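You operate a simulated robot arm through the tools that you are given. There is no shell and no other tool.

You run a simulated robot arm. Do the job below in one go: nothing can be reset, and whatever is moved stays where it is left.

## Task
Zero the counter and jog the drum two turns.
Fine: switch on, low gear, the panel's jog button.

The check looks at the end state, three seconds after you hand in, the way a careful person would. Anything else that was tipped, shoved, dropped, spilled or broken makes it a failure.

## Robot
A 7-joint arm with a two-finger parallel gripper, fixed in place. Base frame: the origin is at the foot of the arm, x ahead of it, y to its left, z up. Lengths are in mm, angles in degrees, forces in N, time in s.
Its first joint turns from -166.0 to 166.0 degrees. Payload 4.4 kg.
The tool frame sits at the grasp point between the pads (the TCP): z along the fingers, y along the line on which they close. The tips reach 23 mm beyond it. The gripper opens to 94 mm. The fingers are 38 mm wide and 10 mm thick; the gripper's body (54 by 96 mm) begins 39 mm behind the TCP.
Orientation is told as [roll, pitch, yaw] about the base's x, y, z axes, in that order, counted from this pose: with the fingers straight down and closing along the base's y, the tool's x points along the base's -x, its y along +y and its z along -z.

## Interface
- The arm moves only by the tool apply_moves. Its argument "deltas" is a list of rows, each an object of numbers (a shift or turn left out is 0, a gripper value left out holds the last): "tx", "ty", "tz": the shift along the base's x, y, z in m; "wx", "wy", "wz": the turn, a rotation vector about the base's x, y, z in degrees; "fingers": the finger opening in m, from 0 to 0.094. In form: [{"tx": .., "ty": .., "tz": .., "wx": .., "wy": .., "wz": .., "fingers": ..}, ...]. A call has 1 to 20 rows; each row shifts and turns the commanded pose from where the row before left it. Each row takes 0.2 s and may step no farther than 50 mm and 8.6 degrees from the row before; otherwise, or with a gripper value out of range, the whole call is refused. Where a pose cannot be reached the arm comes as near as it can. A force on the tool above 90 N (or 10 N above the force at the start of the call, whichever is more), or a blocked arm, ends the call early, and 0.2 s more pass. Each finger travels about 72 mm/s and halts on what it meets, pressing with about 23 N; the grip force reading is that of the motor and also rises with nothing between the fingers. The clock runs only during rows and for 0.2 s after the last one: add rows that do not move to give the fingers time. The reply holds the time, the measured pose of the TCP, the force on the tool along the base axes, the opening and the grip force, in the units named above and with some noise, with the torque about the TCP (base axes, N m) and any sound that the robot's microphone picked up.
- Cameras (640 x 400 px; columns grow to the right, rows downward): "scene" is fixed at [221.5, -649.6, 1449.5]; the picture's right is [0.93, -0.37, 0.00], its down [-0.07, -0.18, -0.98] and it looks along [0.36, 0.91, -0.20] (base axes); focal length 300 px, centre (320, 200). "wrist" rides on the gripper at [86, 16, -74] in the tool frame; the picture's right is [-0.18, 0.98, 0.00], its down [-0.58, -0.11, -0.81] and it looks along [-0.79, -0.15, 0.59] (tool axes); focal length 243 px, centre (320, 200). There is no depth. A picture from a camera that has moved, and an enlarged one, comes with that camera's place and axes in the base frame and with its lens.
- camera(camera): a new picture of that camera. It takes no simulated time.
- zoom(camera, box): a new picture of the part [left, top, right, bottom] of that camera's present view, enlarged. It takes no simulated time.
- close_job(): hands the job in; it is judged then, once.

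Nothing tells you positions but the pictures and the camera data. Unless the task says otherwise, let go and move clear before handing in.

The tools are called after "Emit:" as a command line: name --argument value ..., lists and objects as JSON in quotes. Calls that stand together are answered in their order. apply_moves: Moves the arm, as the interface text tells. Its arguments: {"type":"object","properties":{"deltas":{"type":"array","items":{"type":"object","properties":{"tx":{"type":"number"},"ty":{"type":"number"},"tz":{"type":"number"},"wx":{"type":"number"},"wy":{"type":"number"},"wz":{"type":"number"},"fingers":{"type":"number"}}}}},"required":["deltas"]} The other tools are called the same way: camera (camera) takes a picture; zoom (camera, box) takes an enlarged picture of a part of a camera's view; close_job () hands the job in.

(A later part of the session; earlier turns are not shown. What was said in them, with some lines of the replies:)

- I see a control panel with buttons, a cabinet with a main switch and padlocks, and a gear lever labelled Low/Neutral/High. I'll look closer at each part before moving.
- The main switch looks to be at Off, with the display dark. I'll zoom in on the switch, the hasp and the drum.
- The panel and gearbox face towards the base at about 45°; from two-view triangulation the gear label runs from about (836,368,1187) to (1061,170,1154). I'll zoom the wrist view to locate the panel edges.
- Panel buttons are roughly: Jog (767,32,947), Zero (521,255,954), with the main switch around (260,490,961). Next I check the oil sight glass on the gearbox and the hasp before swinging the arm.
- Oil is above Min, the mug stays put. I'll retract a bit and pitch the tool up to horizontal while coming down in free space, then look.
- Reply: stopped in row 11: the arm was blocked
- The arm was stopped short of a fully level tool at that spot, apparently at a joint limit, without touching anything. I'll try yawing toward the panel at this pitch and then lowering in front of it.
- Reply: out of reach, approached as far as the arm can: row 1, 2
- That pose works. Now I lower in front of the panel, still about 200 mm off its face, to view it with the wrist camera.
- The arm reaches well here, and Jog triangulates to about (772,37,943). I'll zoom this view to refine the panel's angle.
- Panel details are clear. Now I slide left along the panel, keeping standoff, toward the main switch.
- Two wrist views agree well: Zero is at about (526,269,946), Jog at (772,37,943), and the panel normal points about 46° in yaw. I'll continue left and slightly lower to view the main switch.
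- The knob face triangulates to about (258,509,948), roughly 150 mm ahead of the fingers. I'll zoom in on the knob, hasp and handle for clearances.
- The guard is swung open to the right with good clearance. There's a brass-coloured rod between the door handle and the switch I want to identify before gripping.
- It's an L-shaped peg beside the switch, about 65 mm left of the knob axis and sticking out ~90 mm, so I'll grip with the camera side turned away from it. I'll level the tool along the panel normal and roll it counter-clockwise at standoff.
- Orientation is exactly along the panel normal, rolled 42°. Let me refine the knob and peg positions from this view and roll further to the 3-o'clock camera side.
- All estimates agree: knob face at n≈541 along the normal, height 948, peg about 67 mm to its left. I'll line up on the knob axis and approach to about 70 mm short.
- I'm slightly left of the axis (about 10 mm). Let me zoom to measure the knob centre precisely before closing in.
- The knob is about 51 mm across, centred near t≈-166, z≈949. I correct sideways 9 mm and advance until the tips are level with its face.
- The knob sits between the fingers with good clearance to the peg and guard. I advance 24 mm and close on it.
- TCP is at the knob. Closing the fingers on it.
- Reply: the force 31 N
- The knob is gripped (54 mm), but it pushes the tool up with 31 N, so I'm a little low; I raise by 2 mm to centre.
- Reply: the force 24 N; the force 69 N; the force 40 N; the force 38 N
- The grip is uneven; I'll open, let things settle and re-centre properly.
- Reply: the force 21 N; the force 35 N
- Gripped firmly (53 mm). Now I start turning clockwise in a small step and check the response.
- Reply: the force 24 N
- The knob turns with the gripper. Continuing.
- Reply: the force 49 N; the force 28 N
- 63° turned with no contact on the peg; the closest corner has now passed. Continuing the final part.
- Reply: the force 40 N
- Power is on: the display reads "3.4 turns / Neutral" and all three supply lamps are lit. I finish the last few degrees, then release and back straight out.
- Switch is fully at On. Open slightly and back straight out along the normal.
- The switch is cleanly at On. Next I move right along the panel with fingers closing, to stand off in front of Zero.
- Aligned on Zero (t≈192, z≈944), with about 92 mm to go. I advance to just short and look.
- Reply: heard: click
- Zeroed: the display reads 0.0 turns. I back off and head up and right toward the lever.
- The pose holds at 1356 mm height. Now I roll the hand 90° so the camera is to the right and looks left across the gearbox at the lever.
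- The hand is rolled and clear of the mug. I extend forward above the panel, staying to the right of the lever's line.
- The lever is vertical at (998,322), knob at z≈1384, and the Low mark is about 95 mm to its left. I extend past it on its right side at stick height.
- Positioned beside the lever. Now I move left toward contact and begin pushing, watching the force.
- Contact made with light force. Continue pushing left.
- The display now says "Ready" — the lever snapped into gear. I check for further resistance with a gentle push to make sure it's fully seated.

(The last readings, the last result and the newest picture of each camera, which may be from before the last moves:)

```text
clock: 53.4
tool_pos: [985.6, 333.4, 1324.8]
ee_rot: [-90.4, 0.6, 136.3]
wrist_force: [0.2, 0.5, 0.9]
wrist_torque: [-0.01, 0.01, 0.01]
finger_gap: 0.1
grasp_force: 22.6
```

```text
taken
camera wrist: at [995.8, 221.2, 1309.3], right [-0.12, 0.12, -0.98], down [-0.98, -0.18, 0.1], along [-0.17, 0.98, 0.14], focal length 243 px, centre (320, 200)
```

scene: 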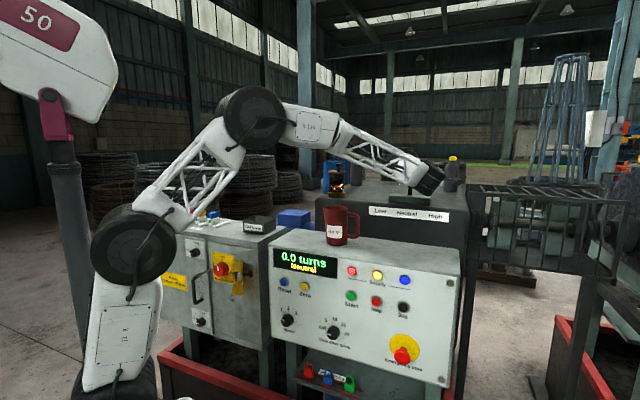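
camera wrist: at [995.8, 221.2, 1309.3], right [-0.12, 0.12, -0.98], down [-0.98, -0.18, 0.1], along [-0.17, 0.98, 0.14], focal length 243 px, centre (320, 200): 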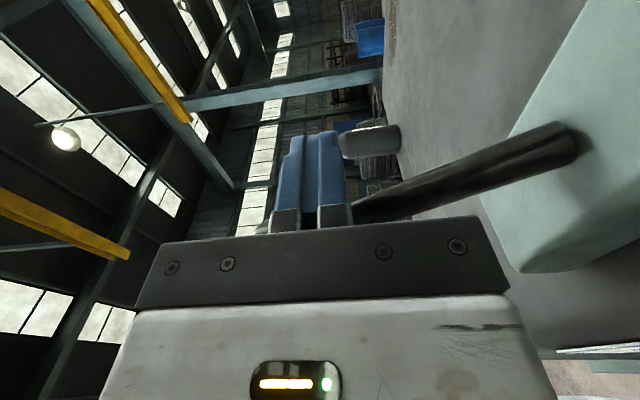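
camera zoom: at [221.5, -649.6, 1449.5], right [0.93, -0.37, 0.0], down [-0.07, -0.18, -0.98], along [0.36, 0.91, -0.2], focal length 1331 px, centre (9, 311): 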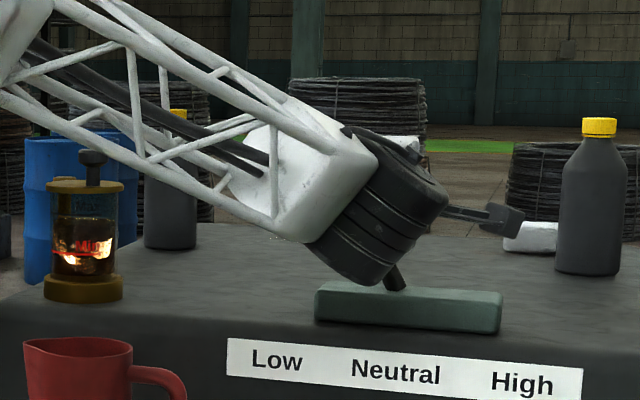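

The lever has leaned over to Low ahead of the finger. I back away to the right and out, then inspect.

Emit:
apply_moves --deltas '[{"tx": 0.0144, "ty": -0.0139}, {"tx": 0.0144, "ty": -0.0139}, {"tx": -0.025, "ty": -0.0259, "tz": 0.005}, {"tx": -0.025, "ty": -0.0259, "tz": 0.005}, {"tx": -0.025, "ty": -0.0259, "tz": 0.005}, {"tx": -0.025, "ty": -0.0259, "tz": 0.005}, {"tx": -0.025, "ty": -0.0259}, {"tx": -0.025, "ty": -0.0259}, {}]'

Emit:
camera --camera "wrist"

Emit:
camera --camera "scene"

```text
clock: 55.4
tool_pos: [862.0, 151.8, 1344.8]
ee_rot: [-90.3, 0.6, 136.3]
wrist_force: [-0.2, 0.0, 0.3]
wrist_torque: [0.01, 0.0, -0.01]
finger_gap: 0.0
grasp_force: 22.8
```

```text
taken
camera wrist: at [874.5, 39.8, 1328.7], right [-0.12, 0.12, -0.98], down [-0.98, -0.18, 0.1], along [-0.17, 0.98, 0.14], focal length 243 px, centre (320, 200)
```

wrist: 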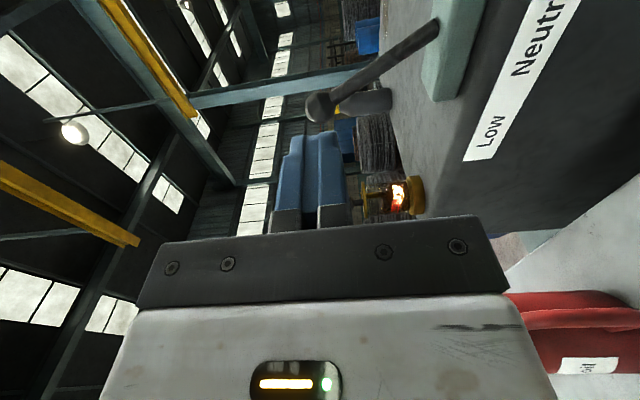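

```text
taken
```

scene: 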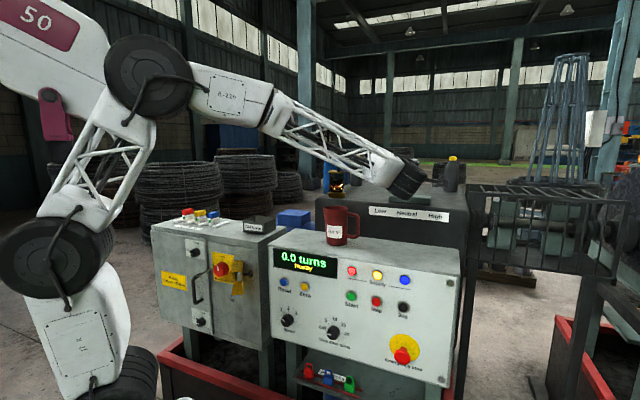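

The lever is clearly at Low and the display shows 0.0, Ready. I retreat in front of the panel and descend to the Jog button, keeping the camera to the side so it stays clear of the emergency stop.

Emit:
apply_moves --deltas '[{"tx": -0.03, "ty": -0.031}, {"tx": -0.03, "ty": -0.031}, {"tx": -0.03, "ty": -0.031}, {"tx": -0.03, "ty": -0.031}, {"tx": -0.03, "ty": -0.031}, {"tx": -0.03, "ty": -0.031}, {"tx": -0.01, "ty": -0.0104}, {"tz": -0.04}, {"tz": -0.04}, {"tz": -0.04}, {"tz": -0.04}, {"tz": -0.04}, {"tz": -0.04}, {"tz": -0.04}, {"tz": -0.04}, {"tz": -0.04}, {}]'

Emit:
camera --camera "wrist"

Emit:
camera --camera "scene"

```text
clock: 59.0
tool_pos: [672.9, -45.5, 982.9]
ee_rot: [-90.2, 0.5, 136.3]
wrist_force: [0.1, -0.5, -0.2]
wrist_torque: [0.02, 0.01, -0.01]
finger_gap: 0.0
grasp_force: 22.8
```

```text
taken
camera wrist: at [685.2, -158.5, 967.5], right [-0.12, 0.12, -0.98], down [-0.98, -0.18, 0.1], along [-0.17, 0.98, 0.14], focal length 243 px, centre (320, 200)
```

wrist: 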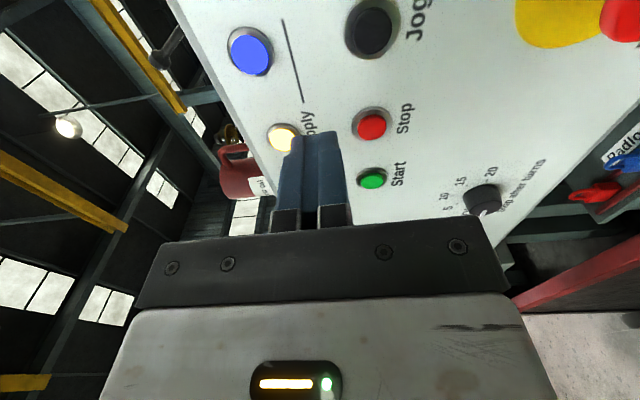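

```text
taken
```

scene: 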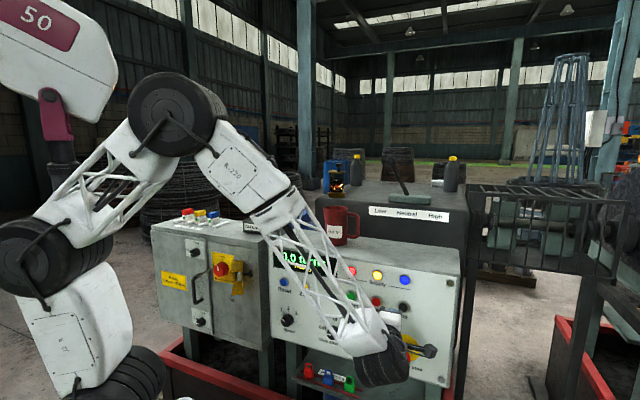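

The lever is confirmed at Low in the scene. The forearm partly covers the display, so I zoom to see what's readable.

Emit:
zoom --camera "scene" --box '[265, 235, 345, 300]'

Emit:
zoom --camera "scene" --box '[360, 150, 460, 225]'

Emit:
zoom --camera "wrist" --box '[220, 0, 440, 150]'

```text
6.15 times, centred on (305, 268) of scene
camera zoom: at [221.5, -649.6, 1449.5], right [0.93, -0.37, 0.0], down [-0.07, -0.18, -0.98], along [0.36, 0.91, -0.2], focal length 1843 px, centre (412, -215)
```

zoom: 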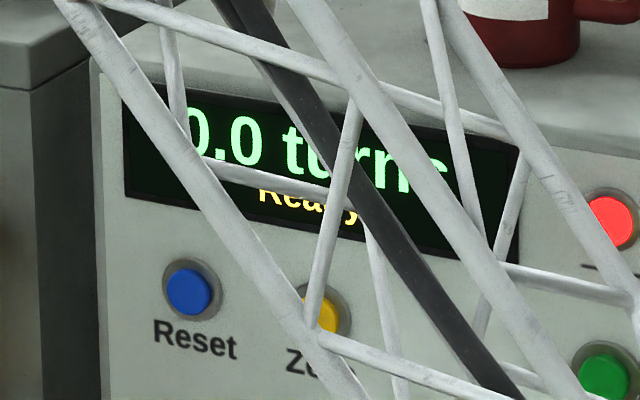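

```text
5.33 times, centred on (410, 188) of scene
camera zoom: at [221.5, -649.6, 1449.5], right [0.93, -0.37, 0.0], down [-0.07, -0.18, -0.98], along [0.36, 0.91, -0.2], focal length 1598 px, centre (-160, 267)
```

zoom: 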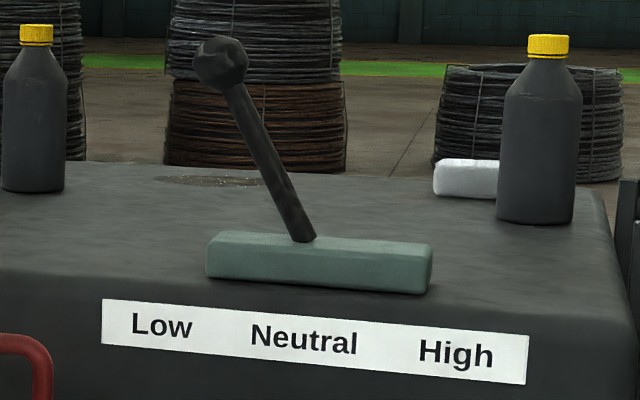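

```text
2.67 times, centred on (330, 75) of wrist
camera zoom: at [685.2, -158.5, 967.5], right [-0.12, 0.12, -0.98], down [-0.98, -0.18, 0.1], along [-0.17, 0.98, 0.14], focal length 647 px, centre (293, 533)
```

zoom: 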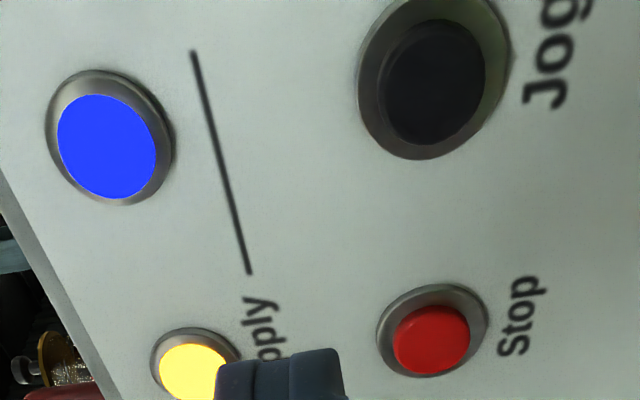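

Jog is at t≈528, z≈943. I line up and advance to within about 15 mm of it.

Emit:
apply_moves --deltas '[{"tx": 0.0047, "ty": -0.0045, "tz": -0.02}, {"tx": 0.0047, "ty": -0.0045, "tz": -0.0195}, {}, {"tx": 0.0139, "ty": 0.0144}, {"tx": 0.0139, "ty": 0.0144}, {"tx": 0.0139, "ty": 0.0144}, {"tx": 0.0139, "ty": 0.0144}, {}]'

Emit:
camera --camera "wrist"

Emit:
zoom --camera "scene" --box '[265, 235, 465, 385]'

```text
clock: 60.8
tool_pos: [738.0, 3.5, 945.5]
ee_rot: [-90.3, 0.6, 136.3]
wrist_force: [0.2, -0.2, -0.9]
wrist_torque: [0.02, -0.03, 0.02]
finger_gap: 0.0
grasp_force: 22.8
```

```text
taken
camera wrist: at [749.9, -109.4, 929.8], right [-0.12, 0.12, -0.98], down [-0.98, -0.18, 0.1], along [-0.17, 0.98, 0.14], focal length 243 px, centre (320, 200)
```

wrist: 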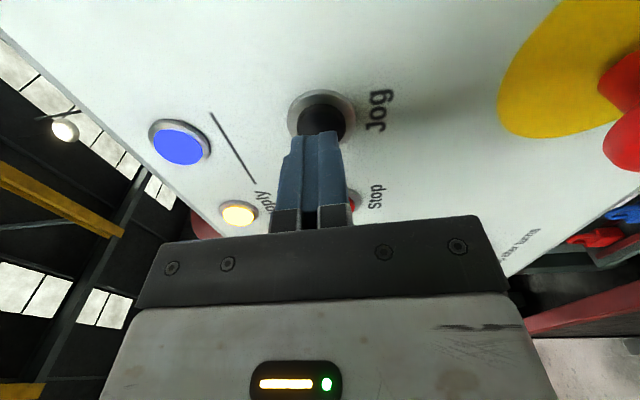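

```text
2.67 times, centred on (365, 310) of scene
camera zoom: at [221.5, -649.6, 1449.5], right [0.93, -0.37, 0.0], down [-0.07, -0.18, -0.98], along [0.36, 0.91, -0.2], focal length 799 px, centre (200, -93)
```

zoom: 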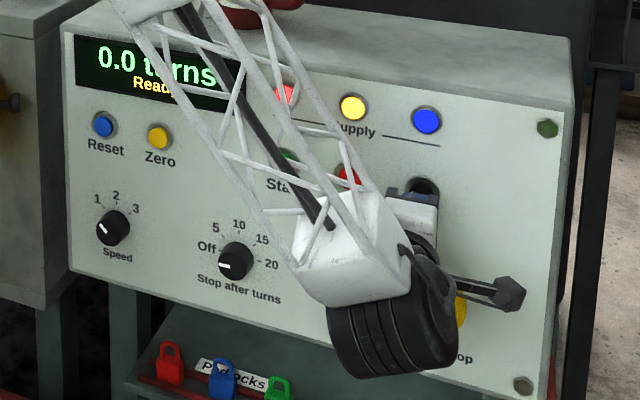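

Tip is centred on Jog, about 20 mm away, and the digits remain readable. I approach close, without pressing yet.

Emit:
apply_moves --deltas '[{"tx": 0.0056, "ty": 0.0058}, {"tx": 0.0056, "ty": 0.0058}, {}]'

Emit:
zoom --camera "scene" --box '[265, 235, 345, 300]'

Emit:
zoom --camera "wrist" --box '[240, 60, 400, 190]'

Emit:
zoom --camera "scene" --box '[460, 170, 640, 300]'

```text
clock: 61.6
tool_pos: [749.8, 15.2, 945.0]
ee_rot: [-90.3, 0.6, 136.3]
wrist_force: [-0.9, -0.7, 1.0]
wrist_torque: [0.0, 0.01, -0.05]
finger_gap: 0.0
grasp_force: 22.7
heard: click
```

```text
6.15 times, centred on (305, 268) of scene
camera zoom: at [221.5, -649.6, 1449.5], right [0.93, -0.37, 0.0], down [-0.07, -0.18, -0.98], along [0.36, 0.91, -0.2], focal length 1843 px, centre (412, -215)
```

zoom: 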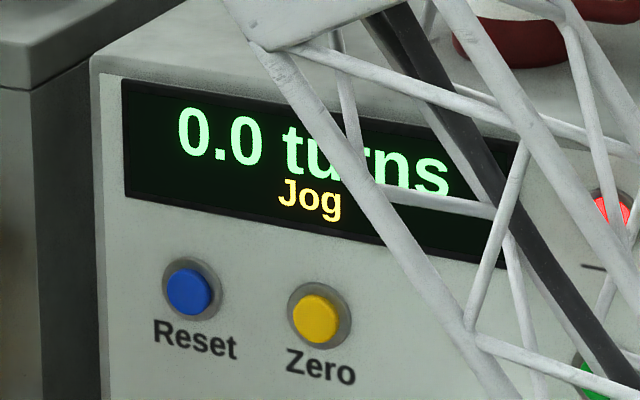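

```text
3.08 times, centred on (320, 125) of wrist
camera zoom: at [760.9, -97.7, 929.7], right [-0.12, 0.12, -0.98], down [-0.98, -0.18, 0.1], along [-0.17, 0.98, 0.14], focal length 746 px, centre (320, 431)
```

zoom: 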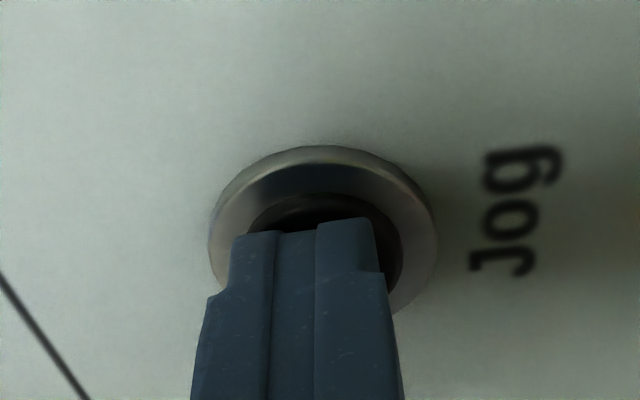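

```text
3.08 times, centred on (550, 235) of scene
camera zoom: at [221.5, -649.6, 1449.5], right [0.93, -0.37, 0.0], down [-0.07, -0.18, -0.98], along [0.36, 0.91, -0.2], focal length 922 px, centre (-388, 92)
```

zoom: 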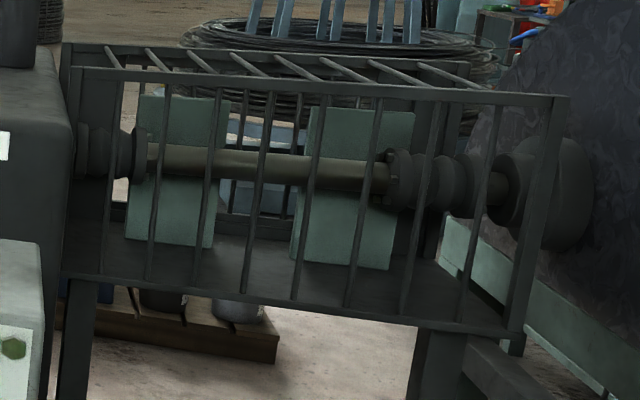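

Jog is already pressed, with the display showing "Jog". I hold for a short moment and read the count.

Emit:
apply_moves --deltas '[{}]'

Emit:
zoom --camera "scene" --box '[265, 235, 345, 300]'

```text
clock: 62.0
tool_pos: [748.1, 14.5, 945.2]
ee_rot: [-90.3, 0.5, 136.3]
wrist_force: [0.0, -2.1, 0.0]
wrist_torque: [0.02, -0.02, -0.02]
finger_gap: 0.3
grasp_force: 23.5
```

```text
6.15 times, centred on (305, 268) of scene
camera zoom: at [221.5, -649.6, 1449.5], right [0.93, -0.37, 0.0], down [-0.07, -0.18, -0.98], along [0.36, 0.91, -0.2], focal length 1843 px, centre (412, -215)
```

zoom: 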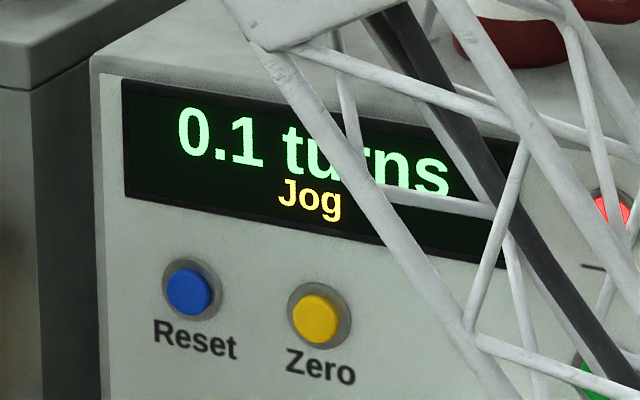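

It's turning: 0.1. I hold for about a second more to gauge the rate.

Emit:
apply_moves --deltas '[{}, {}, {}, {}]'

Emit:
zoom --camera "scene" --box '[265, 235, 345, 300]'

```text
clock: 63.0
tool_pos: [749.5, 14.3, 944.8]
ee_rot: [-90.3, 0.7, 136.3]
wrist_force: [-0.5, -1.3, -0.2]
wrist_torque: [0.01, -0.02, 0.01]
finger_gap: 0.1
grasp_force: 23.2
```

```text
6.15 times, centred on (305, 268) of scene
camera zoom: at [221.5, -649.6, 1449.5], right [0.93, -0.37, 0.0], down [-0.07, -0.18, -0.98], along [0.36, 0.91, -0.2], focal length 1843 px, centre (412, -215)
```

zoom: 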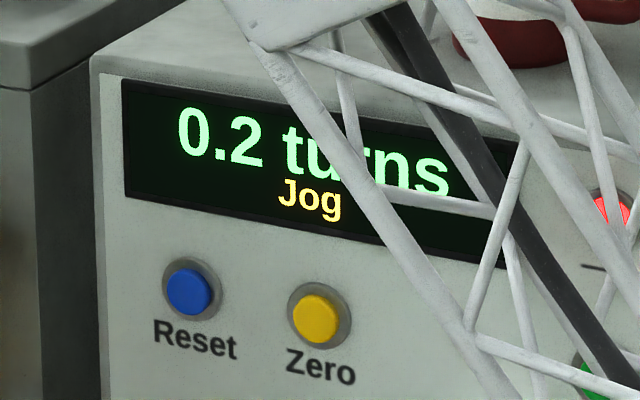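

Emit:
apply_moves --deltas '[{}, {}, {}, {}, {}, {}, {}, {}, {}, {}, {}, {}, {}, {}, {}, {}, {}, {}, {}]'

Emit:
zoom --camera "scene" --box '[265, 235, 345, 300]'

```text
clock: 67.0
tool_pos: [749.1, 15.2, 945.2]
ee_rot: [-90.3, 0.6, 136.3]
wrist_force: [-1.2, -1.0, -0.6]
wrist_torque: [0.02, 0.0, -0.01]
finger_gap: 0.0
grasp_force: 22.8
```

```text
6.15 times, centred on (305, 268) of scene
camera zoom: at [221.5, -649.6, 1449.5], right [0.93, -0.37, 0.0], down [-0.07, -0.18, -0.98], along [0.36, 0.91, -0.2], focal length 1843 px, centre (412, -215)
```

zoom: 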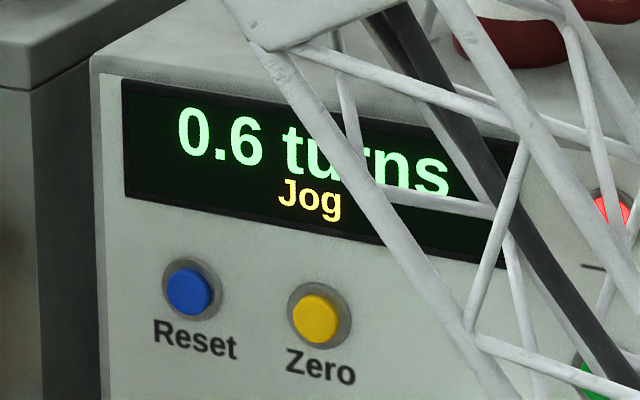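

The rate is about 0.1 turn per second. I keep holding in 4-second stretches.

Emit:
apply_moves --deltas '[{}, {}, {}, {}, {}, {}, {}, {}, {}, {}, {}, {}, {}, {}, {}, {}, {}, {}, {}]'

Emit:
apply_moves --deltas '[{}, {}, {}, {}, {}, {}, {}, {}, {}, {}, {}, {}, {}, {}, {}, {}, {}, {}, {}]'

Emit:
zoom --camera "scene" --box '[265, 235, 345, 300]'

```text
clock: 71.0
tool_pos: [747.7, 14.7, 945.9]
ee_rot: [-90.3, 0.5, 136.3]
wrist_force: [-1.2, -1.2, 0.2]
wrist_torque: [0.0, -0.01, 0.01]
finger_gap: 0.1
grasp_force: 23.2
```

```text
clock: 75.0
tool_pos: [749.2, 15.0, 946.0]
ee_rot: [-90.3, 0.6, 136.3]
wrist_force: [-1.3, -1.6, 0.9]
wrist_torque: [-0.01, 0.02, 0.02]
finger_gap: 0.0
grasp_force: 23.0
```

```text
6.15 times, centred on (305, 268) of scene
camera zoom: at [221.5, -649.6, 1449.5], right [0.93, -0.37, 0.0], down [-0.07, -0.18, -0.98], along [0.36, 0.91, -0.2], focal length 1843 px, centre (412, -215)
```

zoom: 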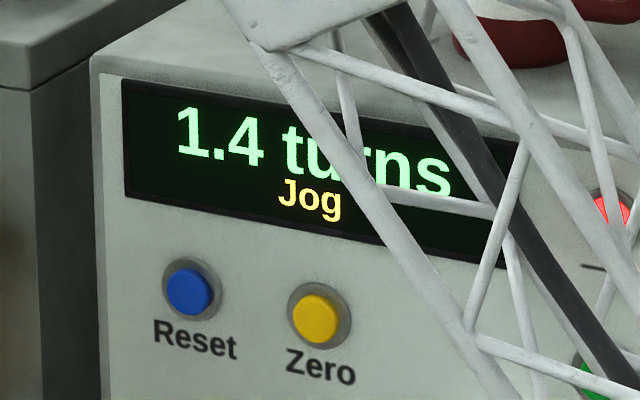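

1.4 turns at 75.0 s. Another 4 s, then fine steps.

Emit:
apply_moves --deltas '[{}, {}, {}, {}, {}, {}, {}, {}, {}, {}, {}, {}, {}, {}, {}, {}, {}, {}, {}]'

Emit:
zoom --camera "scene" --box '[265, 235, 345, 300]'

```text
clock: 79.0
tool_pos: [748.2, 14.6, 946.1]
ee_rot: [-90.3, 0.6, 136.3]
wrist_force: [-2.1, -1.6, 0.1]
wrist_torque: [0.01, -0.02, 0.0]
finger_gap: 0.0
grasp_force: 22.9
```

```text
6.15 times, centred on (305, 268) of scene
camera zoom: at [221.5, -649.6, 1449.5], right [0.93, -0.37, 0.0], down [-0.07, -0.18, -0.98], along [0.36, 0.91, -0.2], focal length 1843 px, centre (412, -215)
```

zoom: 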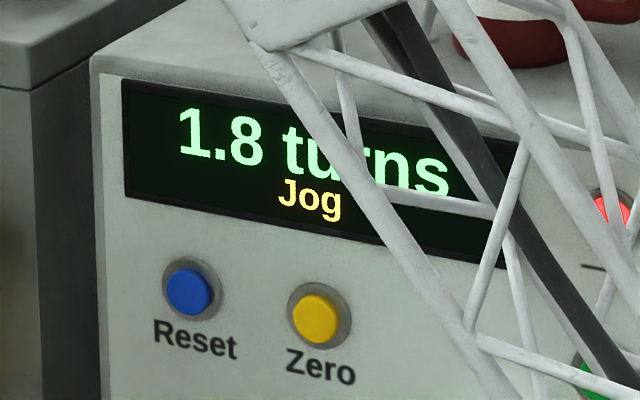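

Emit:
apply_moves --deltas '[{}, {}]'

Emit:
zoom --camera "scene" --box '[265, 235, 345, 300]'

```text
clock: 79.6
tool_pos: [748.7, 13.5, 945.8]
ee_rot: [-90.3, 0.6, 136.3]
wrist_force: [-1.2, -1.5, 0.2]
wrist_torque: [-0.03, -0.01, 0.01]
finger_gap: 0.0
grasp_force: 22.5
```

```text
6.15 times, centred on (305, 268) of scene
camera zoom: at [221.5, -649.6, 1449.5], right [0.93, -0.37, 0.0], down [-0.07, -0.18, -0.98], along [0.36, 0.91, -0.2], focal length 1843 px, centre (412, -215)
```

zoom: 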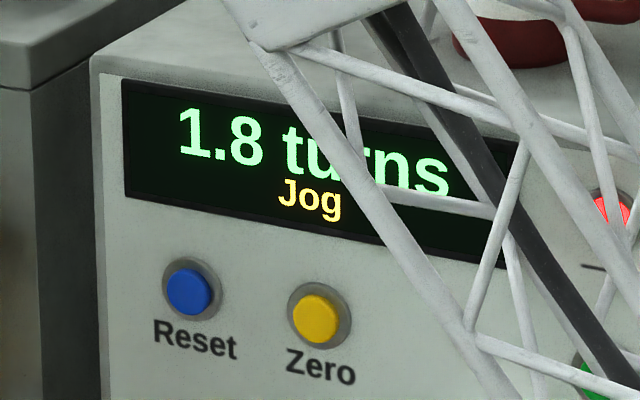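

Emit:
apply_moves --deltas '[{}]'

Emit:
zoom --camera "scene" --box '[265, 235, 345, 300]'

```text
clock: 80.0
tool_pos: [748.7, 15.1, 944.5]
ee_rot: [-90.3, 0.6, 136.3]
wrist_force: [-1.3, -1.9, -0.4]
wrist_torque: [0.02, 0.03, -0.02]
finger_gap: 0.0
grasp_force: 23.1
```

```text
6.15 times, centred on (305, 268) of scene
camera zoom: at [221.5, -649.6, 1449.5], right [0.93, -0.37, 0.0], down [-0.07, -0.18, -0.98], along [0.36, 0.91, -0.2], focal length 1843 px, centre (412, -215)
```

zoom: 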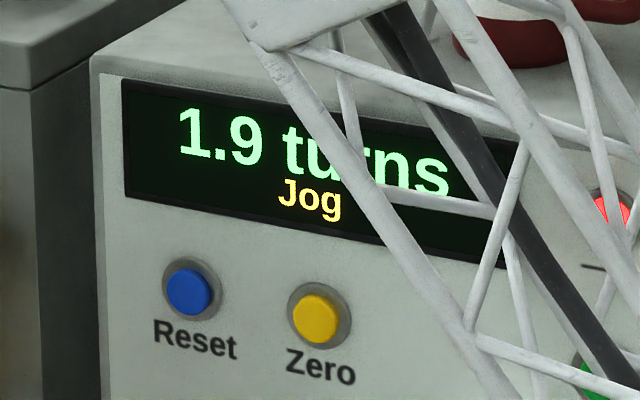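

1.9 just appeared (between 79.6 and 80.0 s). One more short hold to time the next change.

Emit:
apply_moves --deltas '[{}, {}, {}]'

Emit:
zoom --camera "scene" --box '[265, 235, 345, 300]'

```text
clock: 80.8
tool_pos: [749.6, 14.5, 945.4]
ee_rot: [-90.4, 0.6, 136.3]
wrist_force: [-0.4, -1.1, -0.8]
wrist_torque: [-0.01, -0.02, -0.01]
finger_gap: 0.0
grasp_force: 23.0
```

```text
6.15 times, centred on (305, 268) of scene
camera zoom: at [221.5, -649.6, 1449.5], right [0.93, -0.37, 0.0], down [-0.07, -0.18, -0.98], along [0.36, 0.91, -0.2], focal length 1843 px, centre (412, -215)
```

zoom: 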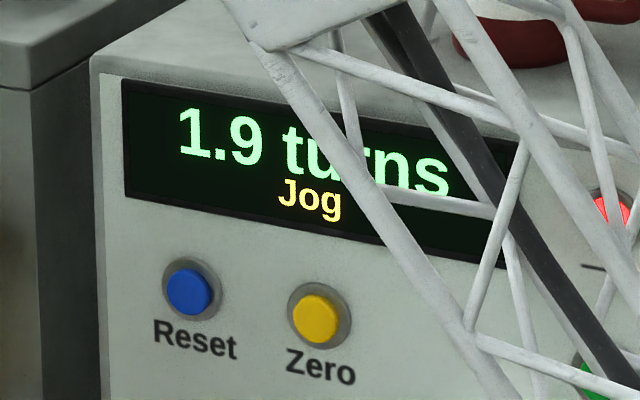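

I release after 0.4 s more, backing straight off the button.

Emit:
apply_moves --deltas '[{}, {}, {"tx": -0.0139, "ty": -0.0144}, {"tx": -0.0208, "ty": -0.0216}, {"tx": -0.0208, "ty": -0.0216}, {}]'

Emit:
zoom --camera "scene" --box '[265, 235, 345, 300]'

Emit:
camera --camera "wrist"

```text
clock: 82.2
tool_pos: [691.3, -43.1, 944.9]
ee_rot: [-90.4, 0.6, 136.4]
wrist_force: [-0.1, 0.3, -1.2]
wrist_torque: [0.02, 0.02, -0.03]
finger_gap: 0.0
grasp_force: 23.4
```

```text
6.15 times, centred on (305, 268) of scene
camera zoom: at [221.5, -649.6, 1449.5], right [0.93, -0.37, 0.0], down [-0.07, -0.18, -0.98], along [0.36, 0.91, -0.2], focal length 1843 px, centre (412, -215)
```

zoom: 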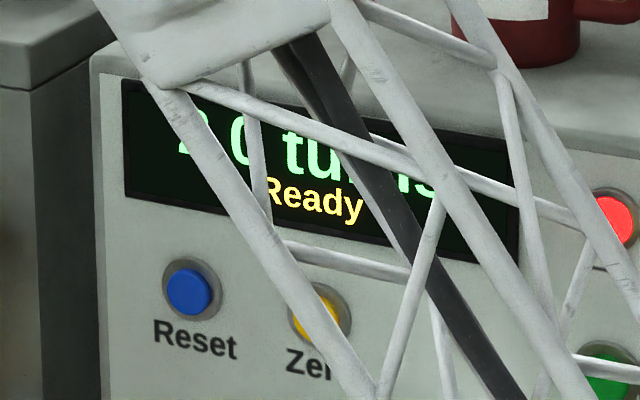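

```text
taken
camera wrist: at [703.4, -155.6, 929.5], right [-0.12, 0.12, -0.98], down [-0.98, -0.18, 0.1], along [-0.17, 0.98, 0.14], focal length 243 px, centre (320, 200)
```

wrist: 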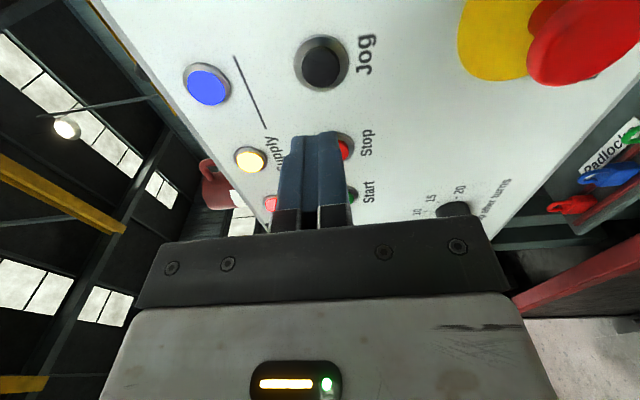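

It reads 2.0 turns, Ready. I retreat further back and up to get clear and check the whole scene.

Emit:
apply_moves --deltas '[{"tx": -0.02, "ty": -0.0207}, {"tx": -0.02, "ty": -0.0207}, {"tx": -0.01, "ty": -0.0107, "tz": 0.03}, {"tz": 0.04}, {"tz": 0.04}, {"tz": 0.04}, {"tz": 0.04}, {"tz": 0.04}, {"tz": 0.04}, {"tz": 0.04}, {"tz": 0.04}, {}]'

Emit:
camera --camera "scene"

Emit:
zoom --camera "scene" --box '[265, 235, 345, 300]'

Emit:
zoom --camera "scene" --box '[150, 140, 470, 390]'

```text
clock: 84.8
tool_pos: [642.6, -93.4, 1294.1]
ee_rot: [-90.3, 0.6, 136.4]
wrist_force: [-0.7, -0.2, -0.7]
wrist_torque: [-0.04, 0.0, -0.01]
finger_gap: 0.2
grasp_force: 23.5
```

```text
taken
```

scene: 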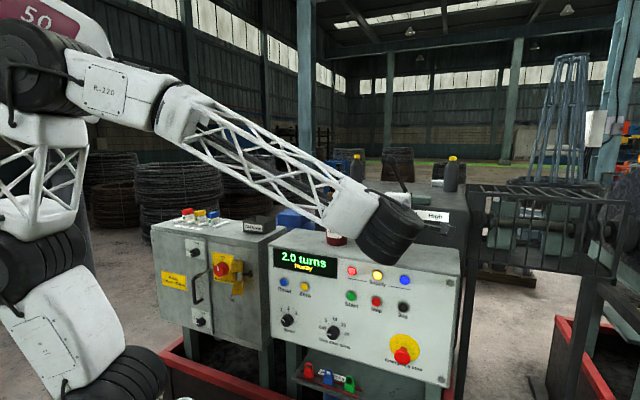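

```text
6.15 times, centred on (305, 268) of scene
camera zoom: at [221.5, -649.6, 1449.5], right [0.93, -0.37, 0.0], down [-0.07, -0.18, -0.98], along [0.36, 0.91, -0.2], focal length 1843 px, centre (412, -215)
```

zoom: 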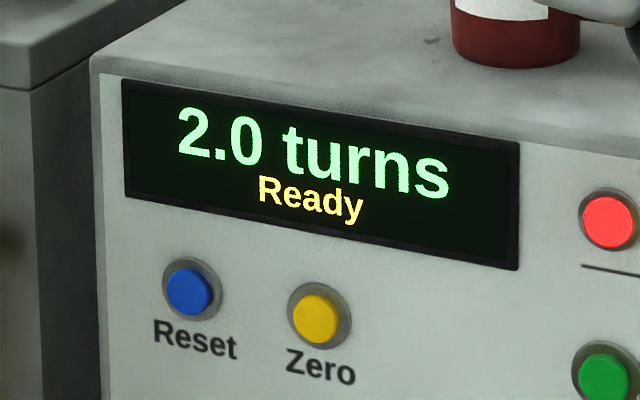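

```text
1.60 times, centred on (310, 265) of scene
camera zoom: at [221.5, -649.6, 1449.5], right [0.93, -0.37, 0.0], down [-0.07, -0.18, -0.98], along [0.36, 0.91, -0.2], focal length 479 px, centre (336, 96)
```

zoom: 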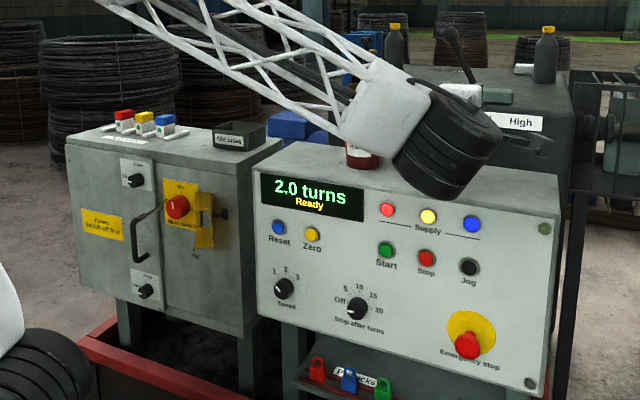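

The display reads 2.0 turns and Ready. The main switch is on, the lever is in Low, and the mug, padlocks and fuses are where they were. The arm is clear of everything, so I'm handing in.

Emit:
close_job

```text
The job is handed in.
```

The counter was zeroed and the drum jogged two turns. After I let go of the jog button, the display read "2.0 turns" and "Ready".

- **Main switch:** turned from Off to On. All three supply lamps lit, and the counter then showed 3.4 turns.
- **Counter:** I pressed Zero once, with the lever still in Neutral, and it went to 0.0.
- **Gear lever:** pushed from Neutral to Low. It stayed there and the display changed to "Ready".
- **Jog:** I held the panel's Jog button for about 20 seconds at roughly 0.1 turn per second.

The display only shows tenths, so the actual figure could be a few hundredths of a turn either side of two.

I left the main switch on and the lever in Low. The arm was clear of the machine at hand-in. I saw nothing knocked or moved in the last pictures, though the arm hid part of the mug.
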